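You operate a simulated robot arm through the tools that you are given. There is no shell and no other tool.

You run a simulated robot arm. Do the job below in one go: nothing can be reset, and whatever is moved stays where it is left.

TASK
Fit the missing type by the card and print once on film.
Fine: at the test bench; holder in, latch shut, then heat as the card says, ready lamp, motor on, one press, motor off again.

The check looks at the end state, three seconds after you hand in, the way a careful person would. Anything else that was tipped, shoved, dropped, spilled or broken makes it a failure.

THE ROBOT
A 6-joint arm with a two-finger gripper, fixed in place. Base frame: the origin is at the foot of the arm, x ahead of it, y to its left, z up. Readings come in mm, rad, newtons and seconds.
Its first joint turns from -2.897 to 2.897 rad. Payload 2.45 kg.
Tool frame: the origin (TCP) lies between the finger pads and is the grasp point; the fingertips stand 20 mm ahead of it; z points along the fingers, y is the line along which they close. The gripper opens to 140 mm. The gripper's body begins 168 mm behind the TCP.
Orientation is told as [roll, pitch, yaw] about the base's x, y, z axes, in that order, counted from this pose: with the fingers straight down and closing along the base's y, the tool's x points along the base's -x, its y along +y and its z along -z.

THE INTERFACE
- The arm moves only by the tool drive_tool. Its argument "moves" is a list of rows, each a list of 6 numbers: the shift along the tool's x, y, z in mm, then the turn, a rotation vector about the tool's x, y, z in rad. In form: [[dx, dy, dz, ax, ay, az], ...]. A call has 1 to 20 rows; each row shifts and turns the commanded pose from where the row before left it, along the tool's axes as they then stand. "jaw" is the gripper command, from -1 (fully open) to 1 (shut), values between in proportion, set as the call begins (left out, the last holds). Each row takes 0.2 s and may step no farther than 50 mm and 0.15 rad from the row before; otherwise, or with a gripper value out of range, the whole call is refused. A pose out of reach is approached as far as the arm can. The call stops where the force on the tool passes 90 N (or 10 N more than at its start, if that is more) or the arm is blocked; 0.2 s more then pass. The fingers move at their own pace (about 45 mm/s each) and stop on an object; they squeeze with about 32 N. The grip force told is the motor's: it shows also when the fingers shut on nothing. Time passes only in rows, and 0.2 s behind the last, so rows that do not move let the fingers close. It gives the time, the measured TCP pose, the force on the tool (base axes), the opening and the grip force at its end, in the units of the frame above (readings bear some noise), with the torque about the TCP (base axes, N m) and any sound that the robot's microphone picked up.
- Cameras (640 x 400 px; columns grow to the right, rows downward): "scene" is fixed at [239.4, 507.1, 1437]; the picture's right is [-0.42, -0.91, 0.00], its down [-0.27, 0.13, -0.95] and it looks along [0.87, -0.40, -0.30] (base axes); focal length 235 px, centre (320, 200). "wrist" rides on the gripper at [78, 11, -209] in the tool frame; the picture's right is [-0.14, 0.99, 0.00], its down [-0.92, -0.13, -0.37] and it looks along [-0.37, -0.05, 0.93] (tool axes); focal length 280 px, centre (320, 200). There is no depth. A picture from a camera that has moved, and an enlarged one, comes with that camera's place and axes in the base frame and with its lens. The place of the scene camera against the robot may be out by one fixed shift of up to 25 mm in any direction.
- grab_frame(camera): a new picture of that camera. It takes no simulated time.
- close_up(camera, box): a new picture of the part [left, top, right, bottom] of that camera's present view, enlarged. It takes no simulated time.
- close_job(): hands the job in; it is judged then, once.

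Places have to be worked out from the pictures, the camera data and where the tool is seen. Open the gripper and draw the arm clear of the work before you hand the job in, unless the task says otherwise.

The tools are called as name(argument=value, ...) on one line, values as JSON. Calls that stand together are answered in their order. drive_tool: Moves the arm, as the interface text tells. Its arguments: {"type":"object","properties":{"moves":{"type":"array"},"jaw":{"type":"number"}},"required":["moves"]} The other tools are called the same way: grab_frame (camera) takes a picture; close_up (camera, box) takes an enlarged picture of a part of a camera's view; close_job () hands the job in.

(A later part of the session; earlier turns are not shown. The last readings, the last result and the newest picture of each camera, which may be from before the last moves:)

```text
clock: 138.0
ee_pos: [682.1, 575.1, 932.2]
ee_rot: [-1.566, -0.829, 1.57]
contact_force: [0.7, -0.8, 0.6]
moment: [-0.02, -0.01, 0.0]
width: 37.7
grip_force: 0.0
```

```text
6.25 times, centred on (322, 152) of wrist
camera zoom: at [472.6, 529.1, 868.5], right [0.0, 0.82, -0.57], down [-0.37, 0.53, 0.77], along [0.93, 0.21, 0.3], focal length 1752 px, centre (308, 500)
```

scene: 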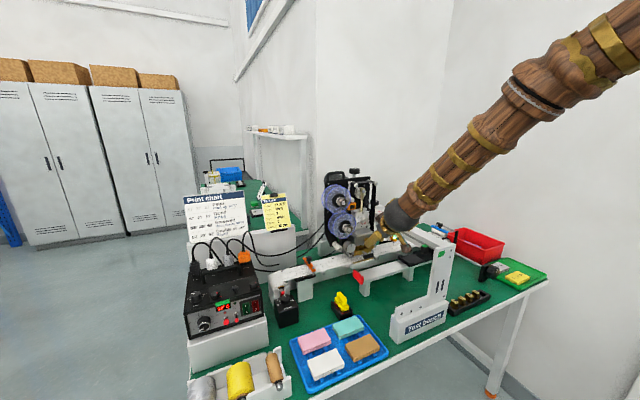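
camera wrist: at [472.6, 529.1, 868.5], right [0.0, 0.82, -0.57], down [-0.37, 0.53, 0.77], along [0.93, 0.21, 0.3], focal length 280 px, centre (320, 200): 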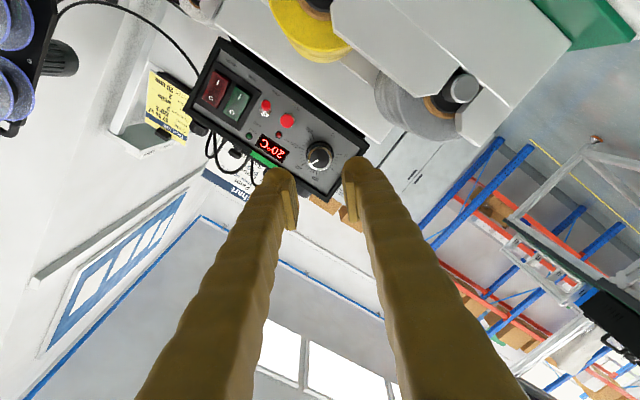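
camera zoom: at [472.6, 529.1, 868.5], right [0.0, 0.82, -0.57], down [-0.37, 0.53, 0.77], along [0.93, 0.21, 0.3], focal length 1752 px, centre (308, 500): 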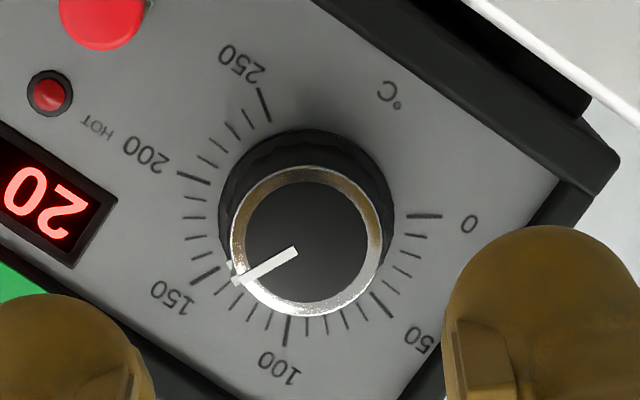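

Combining views from different rolls, the dial axis is really at (570.3, 929.3) with its front at x ≈ 785; it currently reads about 150. I re-approach properly centred to turn it back about 30°.

drive_tool(moves=[[4.7, -0.3, 30, 0, 0, 0], [0, 0, 40, 0, 0, 0], [0, 0, 0, 0, 0, 0]], jaw=0.44)

close_up(camera="wrist", box=[240, 90, 400, 200])

```text
clock: 138.8
ee_pos: [752.7, 571.9, 924.9]
ee_rot: [-1.567, -0.828, 1.569]
contact_force: [0.1, 0.9, 0.1]
moment: [0.04, 0.01, 0.03]
width: 39.1
grip_force: 0.2
```

```text
3.64 times, centred on (320, 145) of wrist
camera zoom: at [543.0, 526.4, 861.8], right [0.0, 0.82, -0.57], down [-0.37, 0.53, 0.77], along [0.93, 0.21, 0.3], focal length 1020 px, centre (320, 400)
```

zoom: 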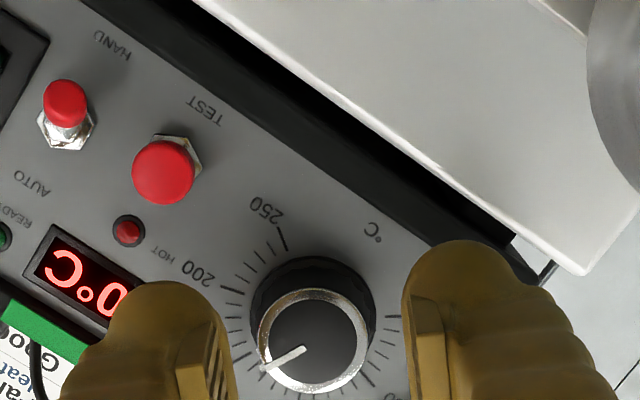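

drive_tool(moves=[[-2.1, -1.8, 14, 0, 0, 0], [0, 0, 10, 0, 0, 0], [0, 0, 0, 0, 0, 0]])

close_up(camera="wrist", box=[240, 90, 400, 200])

```text
clock: 139.6
ee_pos: [775.0, 573.2, 928.2]
ee_rot: [-1.567, -0.828, 1.568]
contact_force: [0.4, 0.4, -0.1]
moment: [0.0, -0.01, 0.0]
width: 39.2
grip_force: 0.1
```

```text
3.64 times, centred on (320, 145) of wrist
camera zoom: at [566.5, 526.5, 864.4], right [0.0, 0.82, -0.57], down [-0.37, 0.53, 0.77], along [0.93, 0.21, 0.3], focal length 1020 px, centre (320, 400)
```

zoom: 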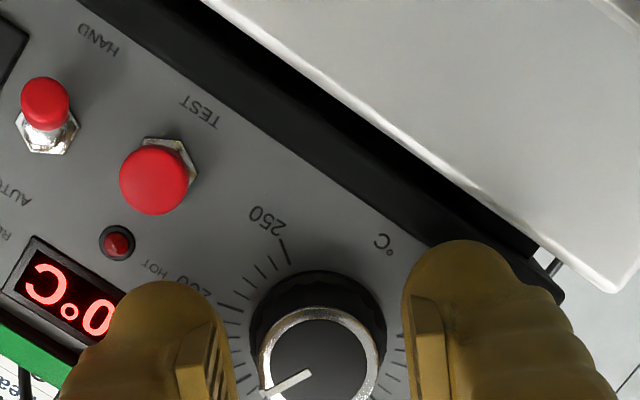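

drive_tool(moves=[[0, -0.4, 4, 0, 0, 0], [0, 0, 0, 0, 0, 0], [0, 0, 0, 0, 0, 0], [0, 0, 0, 0, 0, 0]], jaw=1)

close_up(camera="wrist", box=[240, 100, 400, 210])

```text
clock: 140.6
ee_pos: [778.6, 571.7, 927.9]
ee_rot: [-1.567, -0.827, 1.568]
contact_force: [-19.1, 6.8, -3.0]
moment: [-0.02, 0.01, 0.04]
width: 27.0
grip_force: 44.9
```

```text
3.64 times, centred on (320, 155) of wrist
camera zoom: at [570.1, 525.8, 864.4], right [0.0, 0.82, -0.57], down [-0.37, 0.53, 0.77], along [0.93, 0.21, 0.3], focal length 1020 px, centre (320, 364)
```

zoom: 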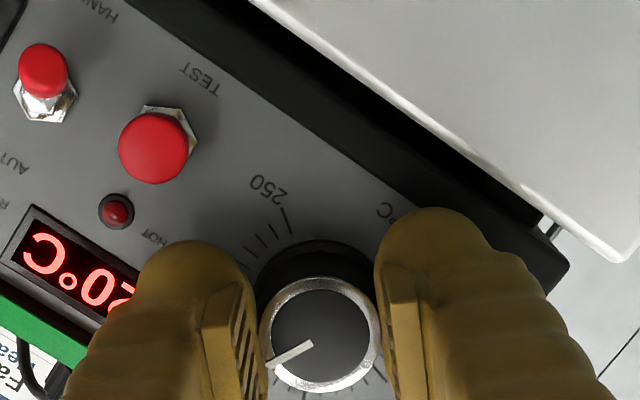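

drive_tool(moves=[[0, 0, -0.5, 0, 0, -0.106], [0, 0, 0, 0, 0, -0.106], [0, 0, 0, 0, 0, -0.106], [0, 0, 0, 0, 0, -0.106], [0, 0, 0, 0, 0, 0]])

close_up(camera="wrist", box=[240, 100, 400, 210])

```text
clock: 141.8
ee_pos: [778.5, 571.9, 929.1]
ee_rot: [-1.567, -0.405, 1.57]
contact_force: [1.2, 10.0, -28.8]
moment: [-0.02, 0.29, 0.05]
width: 26.9
grip_force: 45.1
```

```text
3.64 times, centred on (320, 155) of wrist
camera zoom: at [570.1, 503.2, 889.1], right [0.0, 0.51, -0.86], down [-0.37, 0.8, 0.48], along [0.93, 0.32, 0.19], focal length 1020 px, centre (320, 364)
```

zoom: 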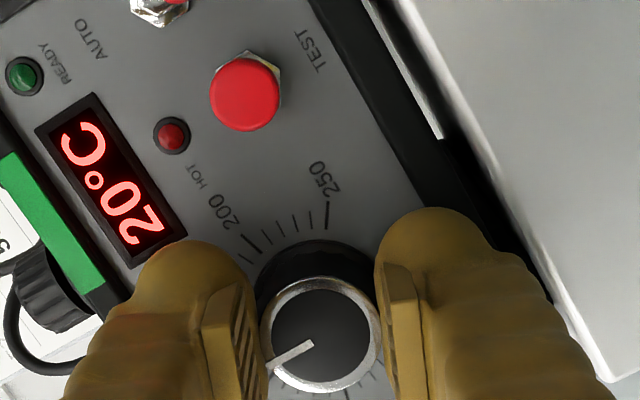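

close_up(camera="wrist", box=[290, 140, 354, 210])

```text
5.71 times, centred on (322, 175) of wrist
camera zoom: at [570.1, 503.2, 889.1], right [0.0, 0.51, -0.86], down [-0.37, 0.8, 0.48], along [0.93, 0.32, 0.19], focal length 1602 px, centre (309, 343)
```

zoom: 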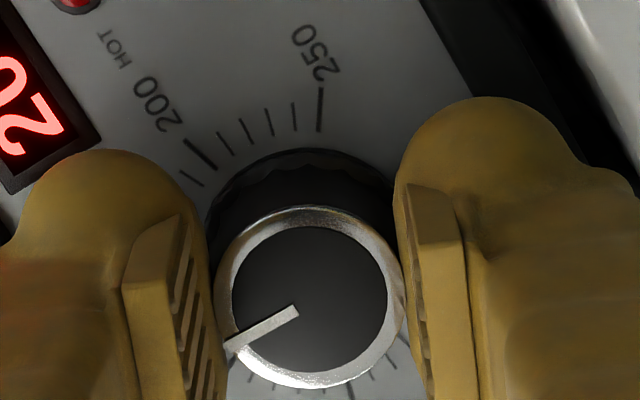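

The pointer reads ≈128 now. I turn back 8° more while relieving the vertical force.

drive_tool(moves=[[0.4, 0.9, 0, 0, 0, -0.07], [0, 0, 0, 0, 0, -0.07], [0, 0, 0, 0, 0, 0]])

close_up(camera="wrist", box=[290, 140, 354, 210])

```text
clock: 142.6
ee_pos: [778.2, 572.0, 928.8]
ee_rot: [-1.571, -0.263, 1.571]
contact_force: [-4.0, -7.7, -13.5]
moment: [-0.03, 0.17, -0.15]
width: 26.8
grip_force: 45.0
```

```text
5.71 times, centred on (322, 175) of wrist
camera zoom: at [570.1, 498.4, 898.4], right [0.0, 0.39, -0.92], down [-0.37, 0.86, 0.36], along [0.93, 0.34, 0.14], focal length 1602 px, centre (309, 343)
```

zoom: 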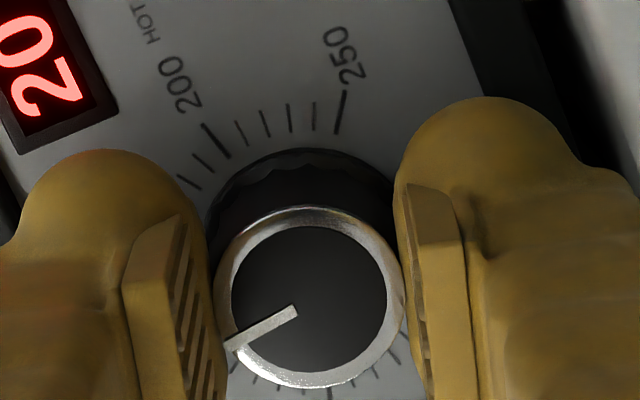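

It now reads ≈120. I relieve the residual force and open the fingers gently.

drive_tool(moves=[[0.45, 0.5, 0, 0, 0, 0], [0, 0, 0, 0, 0, 0]])

drive_tool(moves=[[0, 0, 0, 0, 0, 0], [0, 0, 0, 0, 0, 0], [0, 0, 0, 0, 0, 0]], jaw=0.44)

close_up(camera="wrist", box=[290, 140, 354, 210])

```text
clock: 143.2
ee_pos: [778.0, 571.6, 928.0]
ee_rot: [-1.57, -0.265, 1.571]
contact_force: [8.1, -8.0, -3.5]
moment: [-0.01, 0.05, -0.15]
width: 27.2
grip_force: 44.9
```

```text
clock: 144.0
ee_pos: [778.0, 572.3, 928.2]
ee_rot: [-1.567, -0.266, 1.57]
contact_force: [0.5, 0.0, 0.1]
moment: [-0.01, -0.03, -0.03]
width: 39.0
grip_force: 0.0
```

```text
5.71 times, centred on (322, 175) of wrist
camera zoom: at [569.8, 498.4, 897.7], right [0.0, 0.39, -0.92], down [-0.37, 0.85, 0.36], along [0.93, 0.34, 0.14], focal length 1602 px, centre (309, 343)
```

zoom: 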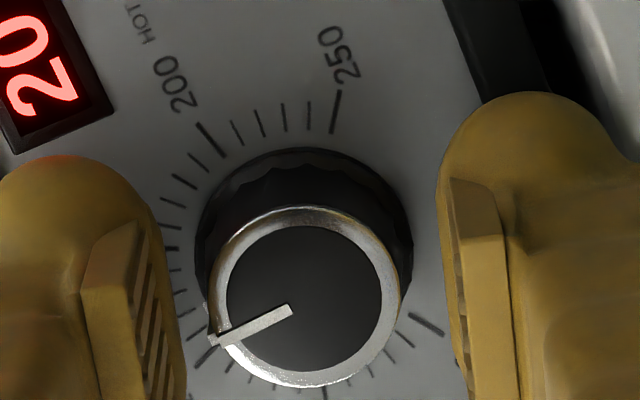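

close_up(camera="wrist", box=[298, 156, 346, 206])

```text
8.00 times, centred on (322, 181) of wrist
camera zoom: at [569.8, 498.4, 897.7], right [0.0, 0.39, -0.92], down [-0.37, 0.85, 0.36], along [0.93, 0.34, 0.14], focal length 2243 px, centre (304, 352)
```

zoom: 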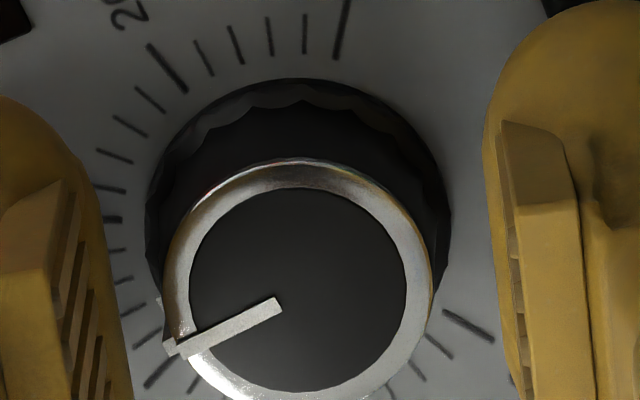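

Reading is close to 120. I back out to read it again from a distance before switching heat on.

drive_tool(moves=[[0, 0, -20, 0, 0, 0], [0, 0, -45, 0, 0, 0], [0, 0, -45, 0, 0, 0], [0, 0, 0, 0, 0, 0]])

grab_frame(camera="wrist")

close_up(camera="wrist", box=[280, 110, 360, 180])

```text
clock: 145.0
ee_pos: [667.3, 568.2, 927.7]
ee_rot: [-1.568, -0.263, 1.572]
contact_force: [0.4, -0.5, -0.7]
moment: [0.0, -0.02, 0.0]
width: 39.2
grip_force: 0.0
```

```text
taken
camera wrist: at [459.3, 495.3, 897.8], right [0.0, 0.39, -0.92], down [-0.37, 0.85, 0.36], along [0.93, 0.34, 0.14], focal length 280 px, centre (320, 200)
```

wrist: 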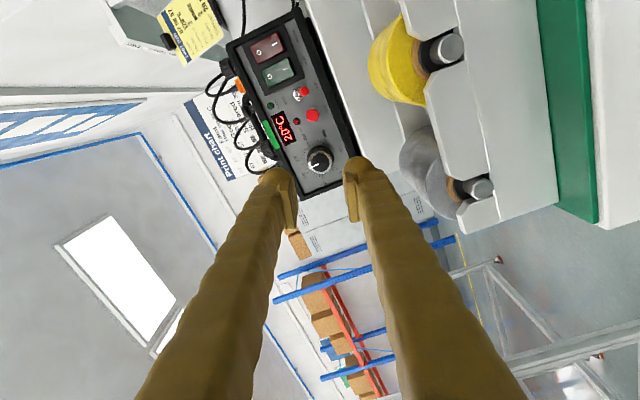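

```text
5.71 times, centred on (320, 145) of wrist
camera zoom: at [459.3, 495.3, 897.8], right [0.0, 0.39, -0.92], down [-0.37, 0.85, 0.36], along [0.93, 0.34, 0.14], focal length 1602 px, centre (320, 514)
```

zoom: 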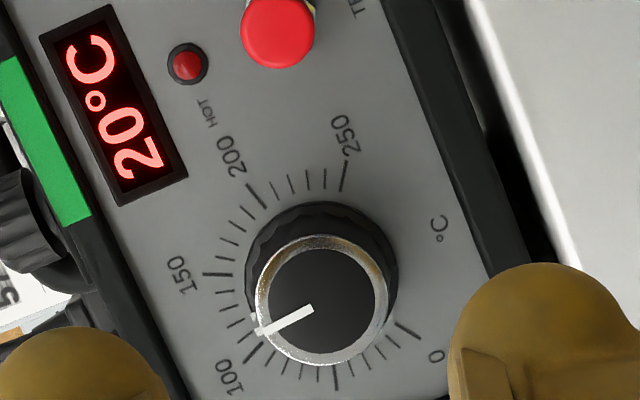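

The dial reads about 120–123. Before fine-tuning I'll switch HEAT on and use the display; first I enlarge the rockers from here to locate them.

close_up(camera="wrist", box=[225, 15, 345, 135])

close_up(camera="wrist", box=[240, 25, 310, 95])

```text
3.33 times, centred on (285, 75) of wrist
camera zoom: at [459.3, 495.3, 897.8], right [0.0, 0.39, -0.92], down [-0.37, 0.85, 0.36], along [0.93, 0.34, 0.14], focal length 935 px, centre (437, 617)
```

zoom: 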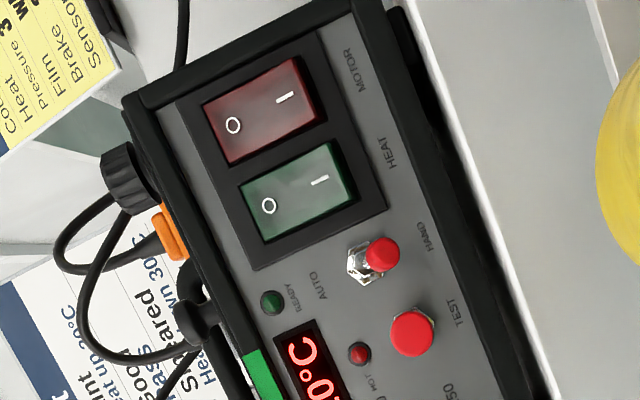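

```text
5.71 times, centred on (275, 60) of wrist
camera zoom: at [459.3, 495.3, 897.8], right [0.0, 0.39, -0.92], down [-0.37, 0.85, 0.36], along [0.93, 0.34, 0.14], focal length 1602 px, centre (577, 1000)
```

zoom: 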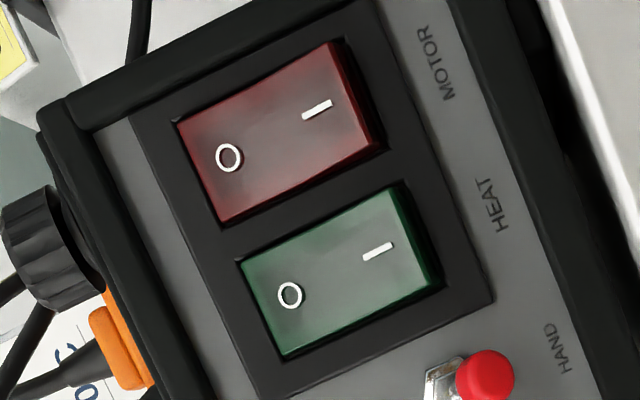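

HEAT's protruding "I" end is at about (802, 463.5, 925), MOTOR's at (802, 438, 925), TEST at (793, 520, 917). I'll press with a single fingertip (the +y finger, jaws wide open), so I roll the tool to have the fingers side by side horizontally.

drive_tool(moves=[[0, 0, -25, 0, 0, 0.14], [0, 0, 0, 0, 0, 0.14], [0, 0, 0, 0, 0, 0.14], [0, 0, 0, 0, 0, 0.14], [0, 0, 0, 0, 0, 0.14], [0, 0, 0, 0, 0, 0.14], [0, 0, 0, 0, 0, 0.14], [0, 0, 0, 0, 0, 0.14], [0, 0, 0, 0, 0, 0.14], [0, 0, 0, 0, 0, 0]], jaw=0.44)

grab_frame(camera="wrist")

```text
clock: 147.2
ee_pos: [644.6, 570.1, 929.4]
ee_rot: [-1.513, -1.525, 1.514]
contact_force: [0.4, 1.0, 0.1]
moment: [0.04, 0.0, 0.0]
width: 39.5
grip_force: 0.0
```

```text
taken
camera wrist: at [435.0, 577.2, 851.3], right [0.0, 1.0, 0.09], down [-0.37, -0.09, 0.93], along [0.93, -0.03, 0.36], focal length 280 px, centre (320, 200)
```

wrist: 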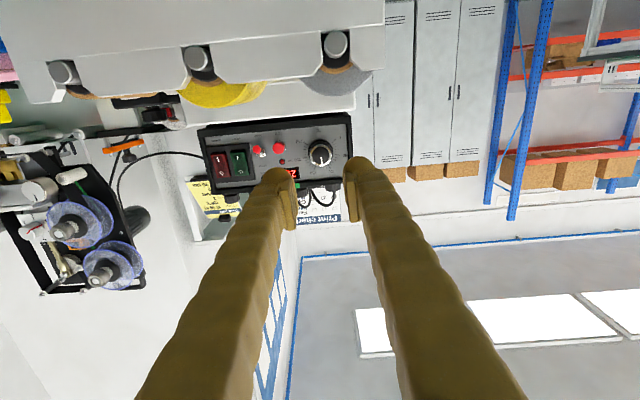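

close_up(camera="wrist", box=[280, 120, 360, 190])

close_up(camera="wrist", box=[190, 110, 360, 210])

```text
5.71 times, centred on (320, 155) of wrist
camera zoom: at [435.0, 577.2, 851.3], right [0.0, 1.0, 0.09], down [-0.37, -0.09, 0.93], along [0.93, -0.03, 0.36], focal length 1602 px, centre (320, 457)
```

zoom: 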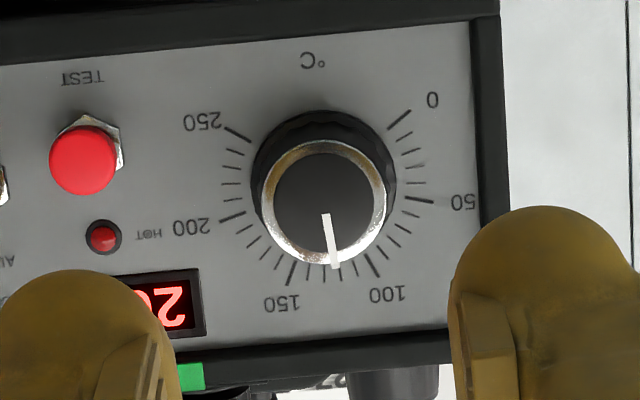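

```text
3.76 times, centred on (275, 160) of wrist
camera zoom: at [435.0, 577.2, 851.3], right [0.0, 1.0, 0.09], down [-0.37, -0.09, 0.93], along [0.93, -0.03, 0.36], focal length 1056 px, centre (489, 351)
```

zoom: 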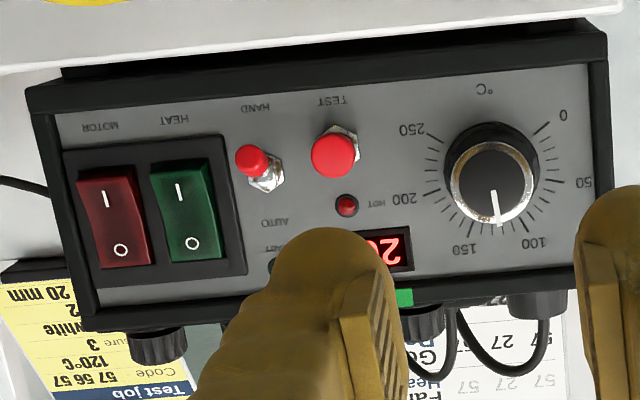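

From this frontal view the dial pointer sits on the 120 mark. Re-measured targets: HEAT "I" (461, 925), MOTOR "I" (435.6, 925), TEST (518, 916). I open the jaws wide and line up the +y finger with HEAT's lower half.

drive_tool(moves=[[3.6, -41.4, 12, 0, 0, 0.045], [3.6, -41.4, 12, 0, 0, 0], [3.6, -41.4, 12, 0, 0, 0], [3.6, -41.4, 12, 0, 0, 0], [0, 0, 0, 0, 0, 0]], jaw=-0.3)

grab_frame(camera="wrist")

close_up(camera="wrist", box=[300, 110, 460, 210])

```text
clock: 148.4
ee_pos: [704.2, 427.6, 946.7]
ee_rot: [-1.051, -1.55, 1.049]
contact_force: [-1.0, -0.5, -0.8]
moment: [0.01, 0.03, -0.03]
width: 91.0
grip_force: 0.1
out of reach, approached as far as the arm can: row 3, 4
```

```text
taken
camera wrist: at [495.4, 436.3, 871.3], right [0.01, 0.99, 0.12], down [-0.36, -0.11, 0.93], along [0.93, -0.05, 0.36], focal length 280 px, centre (320, 200)
```

wrist: 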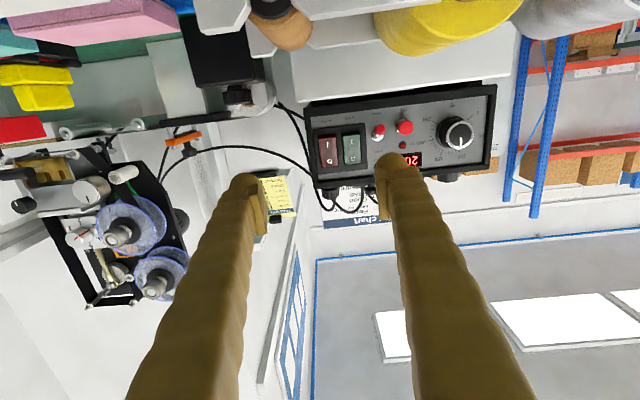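

```text
4.00 times, centred on (380, 160) of wrist
camera zoom: at [495.4, 436.3, 871.3], right [0.01, 0.99, 0.12], down [-0.36, -0.11, 0.93], along [0.93, -0.05, 0.36], focal length 1122 px, centre (80, 360)
```

zoom: 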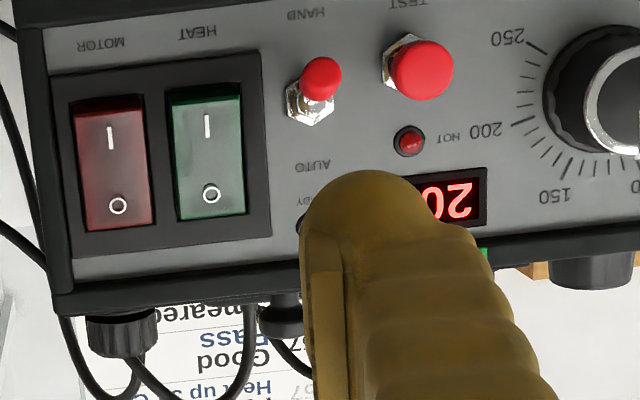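

That roll is at the wrist limit this far left. I roll back 40° (fingers diagonal), which still leaves a single narrow fingertip for pressing.

drive_tool(moves=[[0, 0, -10, 0, 0, -0.136], [0, 0, 0, 0, 0, -0.136], [0, 0, 0, 0, 0, -0.136], [0, 0, 0, 0, 0, -0.136], [0, 0, 0, 0, 0, -0.136], [0, 0, 0, 0, 0, 0]])

grab_frame(camera="wrist")

```text
clock: 149.8
ee_pos: [695.9, 427.1, 947.2]
ee_rot: [-1.566, -0.889, 1.569]
contact_force: [-0.2, -0.4, -0.1]
moment: [0.0, 0.01, 0.0]
width: 91.2
grip_force: 0.0
```

```text
taken
camera wrist: at [487.2, 385.4, 880.7], right [0.0, 0.86, -0.52], down [-0.37, 0.48, 0.8], along [0.93, 0.19, 0.31], focal length 280 px, centre (320, 200)
```

wrist: 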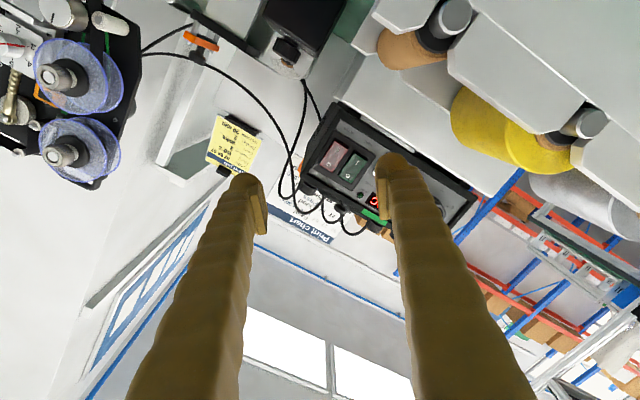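

drive_tool(moves=[[-1, -7.3, 22, 0, 0, 0], [-1, -7.3, 22, 0, 0, 0], [0, 0, 0, 0, 0, 0]])

close_up(camera="wrist", box=[290, 90, 450, 200])

close_up(camera="scene", box=[180, 270, 300, 350])

```text
clock: 150.6
ee_pos: [741.4, 417.2, 958.8]
ee_rot: [-1.568, -0.89, 1.568]
contact_force: [0.5, -0.3, 0.9]
moment: [-0.01, 0.0, -0.01]
width: 90.8
grip_force: 0.0
```

```text
3.64 times, centred on (370, 145) of wrist
camera zoom: at [532.2, 374.8, 892.5], right [0.0, 0.86, -0.52], down [-0.37, 0.48, 0.8], along [0.93, 0.19, 0.31], focal length 1020 px, centre (138, 400)
```

zoom: 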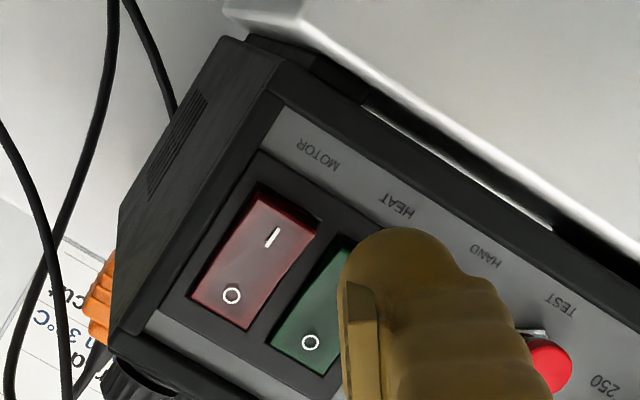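

```text
5.00 times, centred on (240, 310) of scene
camera zoom: at [239.4, 507.1, 1437.0], right [-0.42, -0.91, 0.0], down [-0.27, 0.13, -0.95], along [0.87, -0.4, -0.3], focal length 1174 px, centre (720, -350)
```

zoom: 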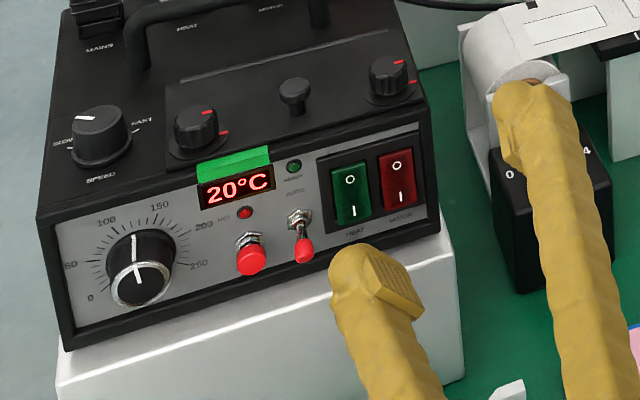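

The scene view is clear: the pressing fingertip lines up with HEAT's "I" end. I advance slowly until contact.

drive_tool(moves=[[0, 0, 14, 0, 0, 0], [0, 0, 12, 0, 0, 0], [0, 0, 6, 0, 0, 0], [0, 0, 0, 0, 0, 0]])

close_up(camera="scene", box=[210, 280, 280, 330])

close_up(camera="wrist", box=[290, 90, 450, 200])

```text
clock: 151.6
ee_pos: [773.3, 417.0, 958.0]
ee_rot: [-1.565, -0.889, 1.567]
contact_force: [0.0, 0.0, 0.7]
moment: [0.0, 0.02, 0.01]
width: 91.2
grip_force: 0.0
```

```text
8.00 times, centred on (245, 305) of scene
camera zoom: at [239.4, 507.1, 1437.0], right [-0.42, -0.91, 0.0], down [-0.27, 0.13, -0.95], along [0.87, -0.4, -0.3], focal length 1879 px, centre (920, -640)
```

zoom: 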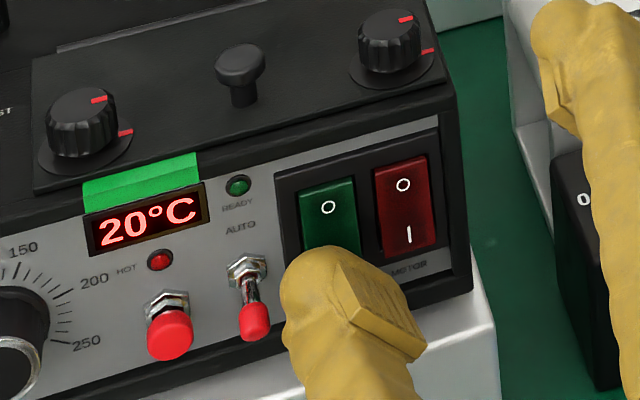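

```text
3.64 times, centred on (370, 145) of wrist
camera zoom: at [564.3, 375.3, 891.7], right [0.0, 0.86, -0.52], down [-0.37, 0.48, 0.8], along [0.93, 0.19, 0.31], focal length 1020 px, centre (138, 400)
```

zoom: 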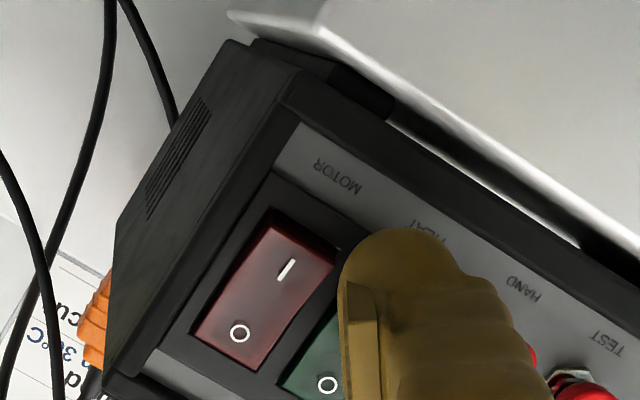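

drive_tool(moves=[[0, 0, 3, 0, 0, 0], [0, 0, 3, 0, 0, 0], [0, 0, 0, 0, 0, 0]])

close_up(camera="scene", box=[210, 280, 280, 330])

```text
clock: 152.4
ee_pos: [778.3, 418.0, 957.3]
ee_rot: [-1.566, -0.89, 1.569]
contact_force: [0.5, -0.7, -0.4]
moment: [0.01, 0.0, -0.02]
width: 91.0
grip_force: 0.0
```

```text
8.00 times, centred on (245, 305) of scene
camera zoom: at [239.4, 507.1, 1437.0], right [-0.42, -0.91, 0.0], down [-0.27, 0.13, -0.95], along [0.87, -0.4, -0.3], focal length 1879 px, centre (920, -640)
```

zoom: 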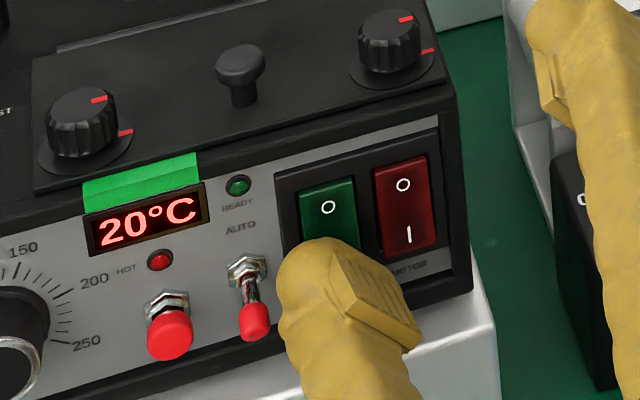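

drive_tool(moves=[[0, 0, 2, 0, 0, 0], [0, 0, 2, 0, 0, 0], [0, 0, 2, 0, 0, 0]])

close_up(camera="scene", box=[210, 280, 280, 330])

```text
clock: 153.2
ee_pos: [782.0, 417.5, 957.6]
ee_rot: [-1.566, -0.888, 1.567]
contact_force: [-41.1, -10.3, -0.4]
moment: [-0.18, 1.0, 1.91]
width: 90.7
grip_force: 0.1
heard: click
```

```text
8.00 times, centred on (245, 305) of scene
camera zoom: at [239.4, 507.1, 1437.0], right [-0.42, -0.91, 0.0], down [-0.27, 0.13, -0.95], along [0.87, -0.4, -0.3], focal length 1879 px, centre (920, -640)
```

zoom: 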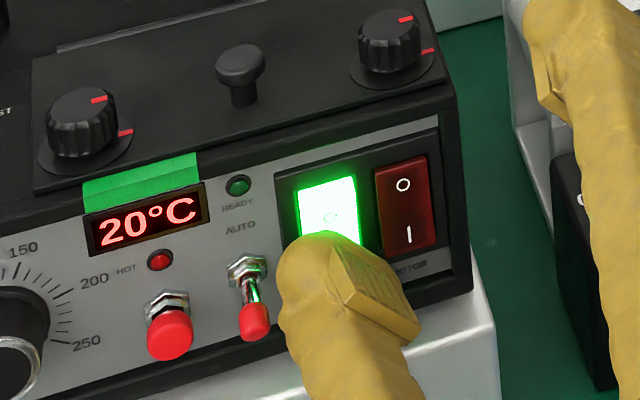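

HEAT clicked on and is lit. I back off and watch the temperature display.

drive_tool(moves=[[0, 0, -8, 0, 0, 0], [0, 0, -20, 0, 0, 0], [0, 0, 0, 0, 0, 0], [0, 0, 0, 0, 0, 0], [0, 0, 0, 0, 0, 0], [0, 0, 0, 0, 0, 0], [0, 0, 0, 0, 0, 0]])

close_up(camera="scene", box=[185, 270, 285, 340])

```text
clock: 154.8
ee_pos: [756.5, 417.4, 957.4]
ee_rot: [-1.566, -0.891, 1.57]
contact_force: [-0.3, -1.2, 0.4]
moment: [0.01, 0.0, 0.01]
width: 90.8
grip_force: 0.1
```

```text
5.71 times, centred on (235, 305) of scene
camera zoom: at [239.4, 507.1, 1437.0], right [-0.42, -0.91, 0.0], down [-0.27, 0.13, -0.95], along [0.87, -0.4, -0.3], focal length 1342 px, centre (806, -400)
```

zoom: 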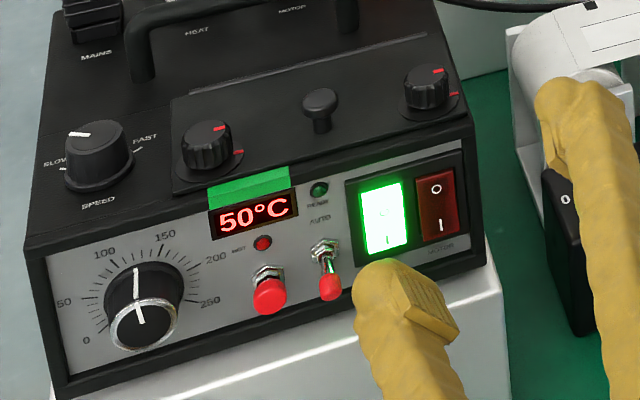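

Heating quickly (50 °C already). I wait for it to settle.

drive_tool(moves=[[0, 0, 0, 0, 0, 0], [0, 0, 0, 0, 0, 0], [0, 0, 0, 0, 0, 0], [0, 0, 0, 0, 0, 0], [0, 0, 0, 0, 0, 0], [0, 0, 0, 0, 0, 0], [0, 0, 0, 0, 0, 0], [0, 0, 0, 0, 0, 0], [0, 0, 0, 0, 0, 0], [0, 0, 0, 0, 0, 0], [0, 0, 0, 0, 0, 0], [0, 0, 0, 0, 0, 0], [0, 0, 0, 0, 0, 0], [0, 0, 0, 0, 0, 0], [0, 0, 0, 0, 0, 0], [0, 0, 0, 0, 0, 0], [0, 0, 0, 0, 0, 0], [0, 0, 0, 0, 0, 0], [0, 0, 0, 0, 0, 0], [0, 0, 0, 0, 0, 0]])

close_up(camera="scene", box=[185, 270, 285, 340])

```text
clock: 159.0
ee_pos: [756.2, 418.4, 956.6]
ee_rot: [-1.568, -0.889, 1.568]
contact_force: [0.4, 0.2, 0.8]
moment: [0.04, 0.05, 0.01]
width: 90.9
grip_force: 0.0
```

```text
5.71 times, centred on (235, 305) of scene
camera zoom: at [239.4, 507.1, 1437.0], right [-0.42, -0.91, 0.0], down [-0.27, 0.13, -0.95], along [0.87, -0.4, -0.3], focal length 1342 px, centre (806, -400)
```

zoom: 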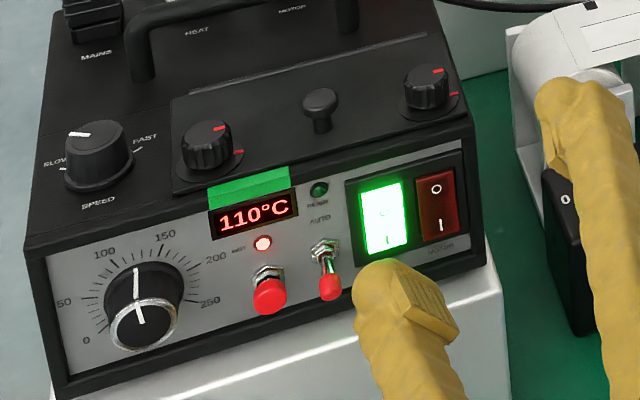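

110 °C, HOT lamp lit, READY not yet. I wait a bit longer.

drive_tool(moves=[[0, 0, 0, 0, 0, 0], [0, 0, 0, 0, 0, 0], [0, 0, 0, 0, 0, 0], [0, 0, 0, 0, 0, 0], [0, 0, 0, 0, 0, 0], [0, 0, 0, 0, 0, 0], [0, 0, 0, 0, 0, 0], [0, 0, 0, 0, 0, 0], [0, 0, 0, 0, 0, 0], [0, 0, 0, 0, 0, 0], [0, 0, 0, 0, 0, 0], [0, 0, 0, 0, 0, 0], [0, 0, 0, 0, 0, 0], [0, 0, 0, 0, 0, 0], [0, 0, 0, 0, 0, 0], [0, 0, 0, 0, 0, 0], [0, 0, 0, 0, 0, 0], [0, 0, 0, 0, 0, 0], [0, 0, 0, 0, 0, 0], [0, 0, 0, 0, 0, 0]])

close_up(camera="scene", box=[185, 270, 285, 340])

```text
clock: 163.2
ee_pos: [756.8, 417.9, 957.3]
ee_rot: [-1.568, -0.889, 1.568]
contact_force: [-0.3, -0.4, -0.6]
moment: [0.0, -0.01, -0.01]
width: 90.8
grip_force: 0.0
```

```text
5.71 times, centred on (235, 305) of scene
camera zoom: at [239.4, 507.1, 1437.0], right [-0.42, -0.91, 0.0], down [-0.27, 0.13, -0.95], along [0.87, -0.4, -0.3], focal length 1342 px, centre (806, -400)
```

zoom: 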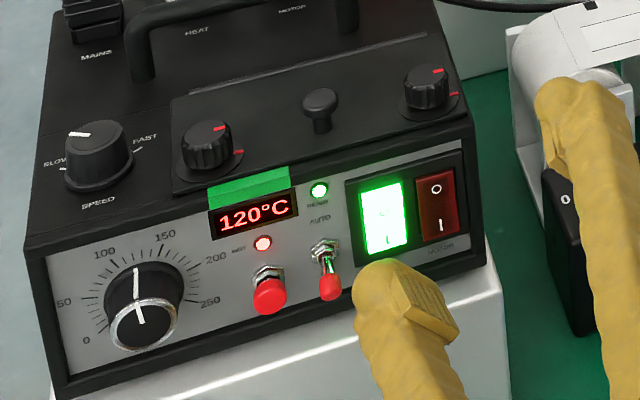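

Display 120 °C and READY is lit. Now MOTOR: I shift 25.4 mm to −y at standoff and check alignment.

drive_tool(moves=[[16, -19.7, 0, 0, 0, 0], [0, 0, 0, 0, 0, 0], [0, 0, 0, 0, 0, 0]])

close_up(camera="scene", box=[210, 280, 290, 330])

close_up(camera="wrist", box=[290, 90, 450, 200])

```text
clock: 164.0
ee_pos: [754.9, 392.3, 957.8]
ee_rot: [-1.567, -0.889, 1.57]
contact_force: [-0.1, -0.2, -0.1]
moment: [0.0, 0.0, 0.0]
width: 91.1
grip_force: 0.0
```

```text
8.00 times, centred on (250, 305) of scene
camera zoom: at [239.4, 507.1, 1437.0], right [-0.42, -0.91, 0.0], down [-0.27, 0.13, -0.95], along [0.87, -0.4, -0.3], focal length 1879 px, centre (880, -640)
```

zoom: 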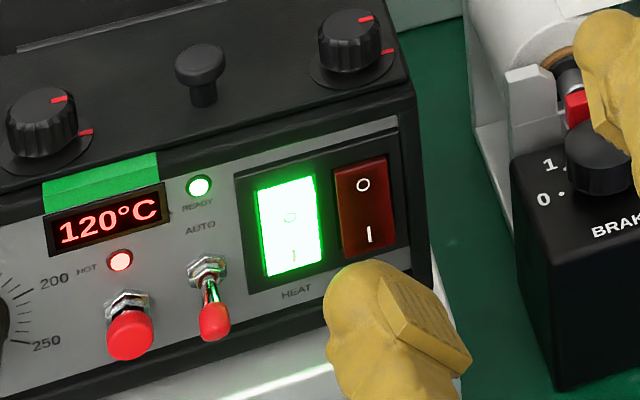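

```text
3.64 times, centred on (370, 145) of wrist
camera zoom: at [547.0, 350.4, 890.6], right [0.0, 0.86, -0.52], down [-0.37, 0.48, 0.8], along [0.93, 0.19, 0.31], focal length 1020 px, centre (138, 400)
```

zoom: 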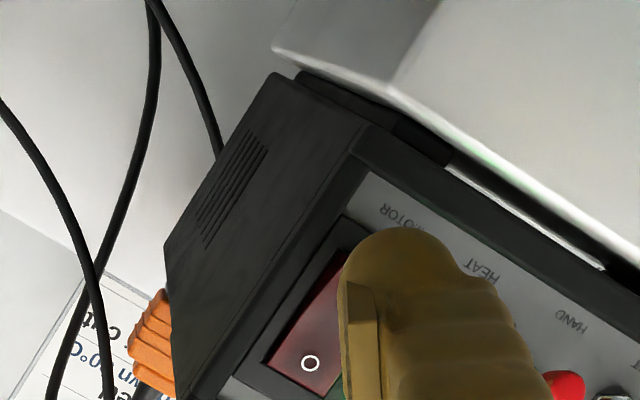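

drive_tool(moves=[[0, 0, 14, 0, 0, 0], [0, 0, 6, 0, 0, 0], [0, 0, 0, 0, 0, 0]])

close_up(camera="scene", box=[210, 280, 290, 330])

```text
clock: 164.8
ee_pos: [777.0, 393.2, 958.3]
ee_rot: [-1.566, -0.891, 1.569]
contact_force: [0.0, 0.5, -1.0]
moment: [0.03, -0.01, -0.02]
width: 91.0
grip_force: 0.0
```

```text
8.00 times, centred on (250, 305) of scene
camera zoom: at [239.4, 507.1, 1437.0], right [-0.42, -0.91, 0.0], down [-0.27, 0.13, -0.95], along [0.87, -0.4, -0.3], focal length 1879 px, centre (880, -640)
```

zoom: 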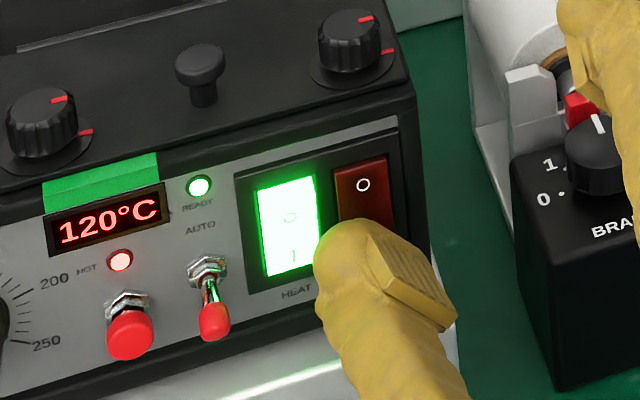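

drive_tool(moves=[[0, 0, 2, 0, 0, 0], [0, 0, 2, 0, 0, 0]])

close_up(camera="scene", box=[210, 280, 290, 330])

```text
clock: 165.4
ee_pos: [778.5, 393.6, 956.9]
ee_rot: [-1.565, -0.888, 1.568]
contact_force: [-1.3, -0.8, -0.1]
moment: [-0.02, 0.04, 0.06]
width: 91.0
grip_force: 0.2
```

```text
8.00 times, centred on (250, 305) of scene
camera zoom: at [239.4, 507.1, 1437.0], right [-0.42, -0.91, 0.0], down [-0.27, 0.13, -0.95], along [0.87, -0.4, -0.3], focal length 1879 px, centre (880, -640)
```

zoom: 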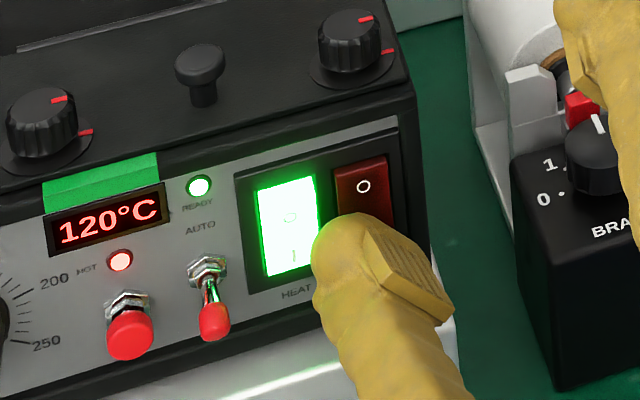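

Just touching (1 N). I push on in 1.5 mm steps until it clicks.

drive_tool(moves=[[0, 0, 1.5, 0, 0, 0], [0, 0, 1.5, 0, 0, 0]])

close_up(camera="scene", box=[210, 280, 290, 330])

```text
clock: 166.0
ee_pos: [783.4, 393.6, 956.8]
ee_rot: [-1.563, -0.889, 1.567]
contact_force: [-39.1, -7.7, -2.8]
moment: [-0.34, 0.99, 1.85]
width: 92.0
grip_force: 0.7
heard: click
```

```text
8.00 times, centred on (250, 305) of scene
camera zoom: at [239.4, 507.1, 1437.0], right [-0.42, -0.91, 0.0], down [-0.27, 0.13, -0.95], along [0.87, -0.4, -0.3], focal length 1879 px, centre (880, -640)
```

zoom: 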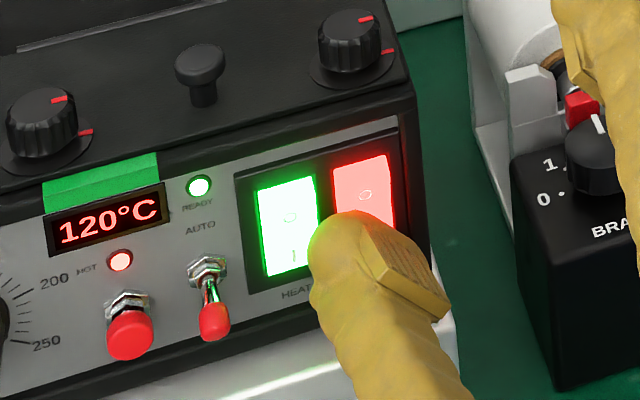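

MOTOR is on and lit. I retreat clear of the toggle and move the fingertip in front of the TEST button.

drive_tool(moves=[[0, 0, -10, 0, 0, 0], [0, 0, -38, 0, 0, 0], [-24.2, 33.6, 0, 0, 0, 0], [-24.2, 33.6, 0, 0, 0, 0], [0, 0, 0, 0, 0, 0]])

close_up(camera="scene", box=[195, 280, 275, 340])

close_up(camera="wrist", box=[270, 80, 450, 200])

close_up(camera="scene", box=[330, 160, 430, 260])

```text
clock: 167.2
ee_pos: [732.7, 474.5, 952.8]
ee_rot: [-1.569, -0.89, 1.568]
contact_force: [0.3, 0.4, -0.3]
moment: [-0.04, -0.03, -0.02]
width: 91.2
grip_force: 0.0
```

```text
6.67 times, centred on (235, 310) of scene
camera zoom: at [239.4, 507.1, 1437.0], right [-0.42, -0.91, 0.0], down [-0.27, 0.13, -0.95], along [0.87, -0.4, -0.3], focal length 1566 px, centre (887, -533)
```

zoom: 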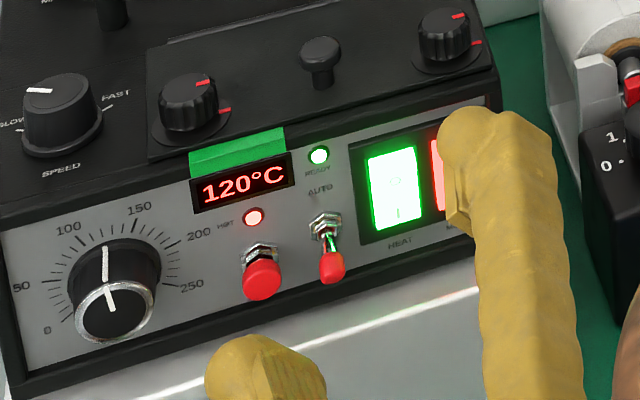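

```text
3.33 times, centred on (360, 140) of wrist
camera zoom: at [524.3, 433.6, 887.0], right [0.0, 0.86, -0.52], down [-0.37, 0.48, 0.8], along [0.93, 0.19, 0.31], focal length 935 px, centre (187, 400)
```

zoom: 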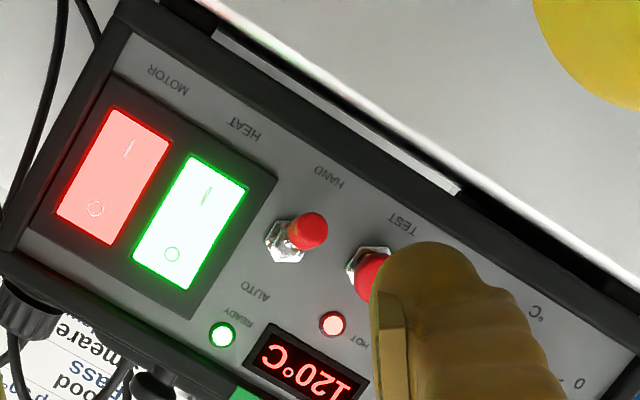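

```text
4.00 times, centred on (380, 210) of scene
camera zoom: at [239.4, 507.1, 1437.0], right [-0.42, -0.91, 0.0], down [-0.27, 0.13, -0.95], along [0.87, -0.4, -0.3], focal length 939 px, centre (80, 160)
```

zoom: 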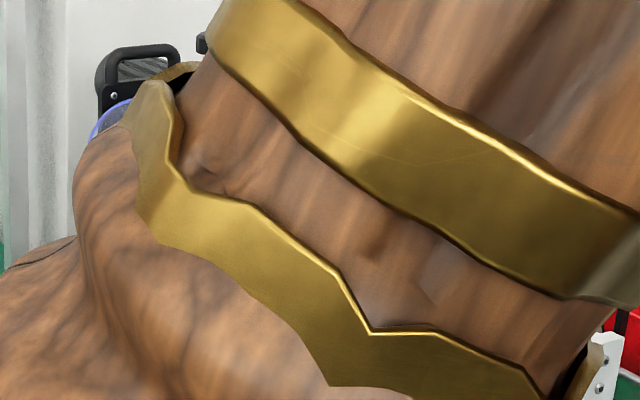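

The fingertip is in line with TEST by the wrist geometry. I advance to just short of contact and check.

drive_tool(moves=[[0, 0, 15, 0, 0, 0], [0, 0, 13, 0, 0, 0], [0, 0, 0, 0, 0, 0]])

close_up(camera="scene", box=[195, 285, 265, 335])

close_up(camera="wrist", box=[310, 100, 450, 200])

```text
clock: 168.0
ee_pos: [760.9, 473.3, 953.0]
ee_rot: [-1.569, -0.89, 1.57]
contact_force: [-0.2, 0.3, 0.2]
moment: [0.0, -0.03, 0.02]
width: 90.9
grip_force: 0.1
```

```text
8.00 times, centred on (230, 310) of scene
camera zoom: at [239.4, 507.1, 1437.0], right [-0.42, -0.91, 0.0], down [-0.27, 0.13, -0.95], along [0.87, -0.4, -0.3], focal length 1879 px, centre (1040, -680)
```

zoom: 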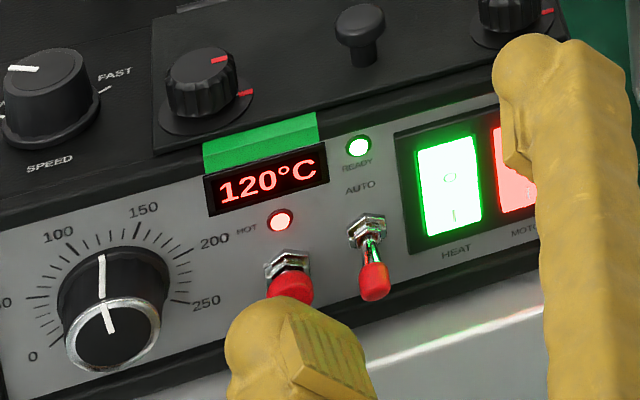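

```text
4.00 times, centred on (380, 150) of wrist
camera zoom: at [552.2, 431.5, 886.8], right [0.0, 0.86, -0.52], down [-0.37, 0.48, 0.8], along [0.93, 0.19, 0.31], focal length 1122 px, centre (80, 400)
```

zoom: 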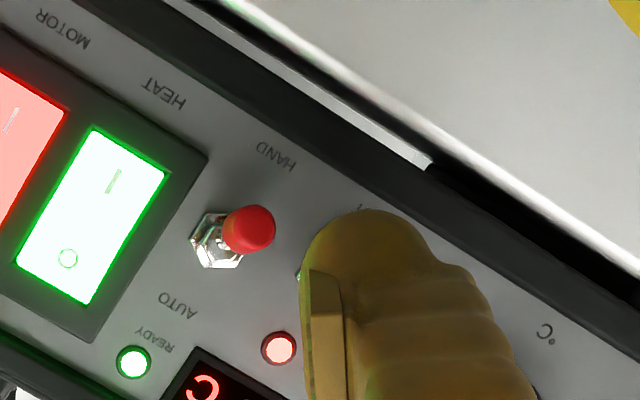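

Cross-checking dial and rockers in the scene view confirms the alignment within ~2 mm; I raise 1.5 mm and approach the TEST button in small steps.

drive_tool(moves=[[-1.2, -0.9, 3, 0, 0, 0], [0, 0, 2, 0, 0, 0], [0, 0, 0, 0, 0, 0]])

close_up(camera="scene", box=[195, 285, 265, 335])

```text
clock: 168.8
ee_pos: [766.5, 472.7, 954.7]
ee_rot: [-1.567, -0.89, 1.569]
contact_force: [0.1, 0.1, 0.7]
moment: [0.01, 0.05, 0.02]
width: 90.9
grip_force: 0.1
```

```text
8.00 times, centred on (230, 310) of scene
camera zoom: at [239.4, 507.1, 1437.0], right [-0.42, -0.91, 0.0], down [-0.27, 0.13, -0.95], along [0.87, -0.4, -0.3], focal length 1879 px, centre (1040, -680)
```

zoom: 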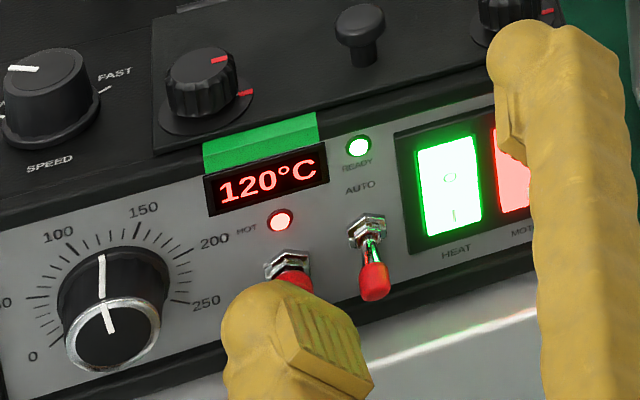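

drive_tool(moves=[[0, 0, 1.5, 0, 0, 0], [0, 0, 1.5, 0, 0, 0]])

close_up(camera="scene", box=[195, 285, 265, 335])

```text
clock: 169.4
ee_pos: [770.6, 475.5, 955.5]
ee_rot: [-1.568, -0.89, 1.569]
contact_force: [-0.6, 0.6, -0.2]
moment: [0.03, 0.0, 0.0]
width: 91.1
grip_force: 0.0
```

```text
8.00 times, centred on (230, 310) of scene
camera zoom: at [239.4, 507.1, 1437.0], right [-0.42, -0.91, 0.0], down [-0.27, 0.13, -0.95], along [0.87, -0.4, -0.3], focal length 1879 px, centre (1040, -680)
```

zoom: 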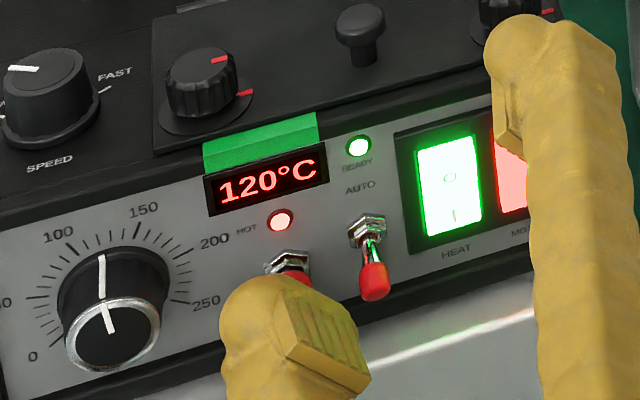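

No contact yet, and the tip looks ~3.5 mm too far to +y. I correct sideways and continue.

drive_tool(moves=[[2.2, -2.7, -1, 0, 0, 0], [0, 0, 0, 0, 0, 0]])

close_up(camera="scene", box=[210, 290, 250, 320])

close_up(camera="wrist", box=[310, 100, 450, 200])

```text
clock: 170.0
ee_pos: [770.6, 470.9, 954.4]
ee_rot: [-1.567, -0.89, 1.569]
contact_force: [0.3, -0.2, -1.1]
moment: [0.02, -0.03, -0.01]
width: 90.8
grip_force: 0.1
```

```text
13.33 times, centred on (230, 305) of scene
camera zoom: at [239.4, 507.1, 1437.0], right [-0.42, -0.91, 0.0], down [-0.27, 0.13, -0.95], along [0.87, -0.4, -0.3], focal length 3131 px, centre (1520, -1200)
```

zoom: 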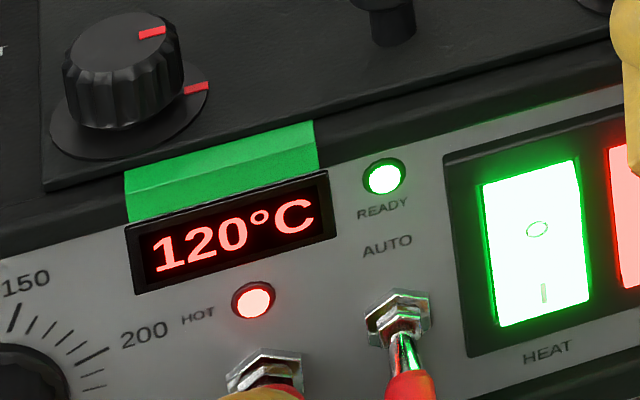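

```text
4.00 times, centred on (380, 150) of wrist
camera zoom: at [560.4, 429.4, 888.1], right [0.0, 0.86, -0.52], down [-0.37, 0.48, 0.8], along [0.93, 0.19, 0.31], focal length 1122 px, centre (80, 400)
```

zoom: 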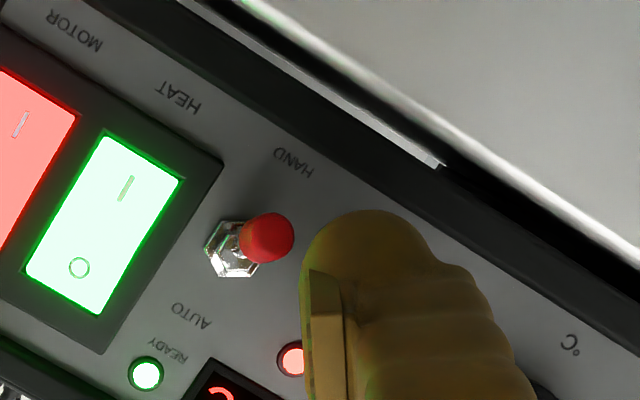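

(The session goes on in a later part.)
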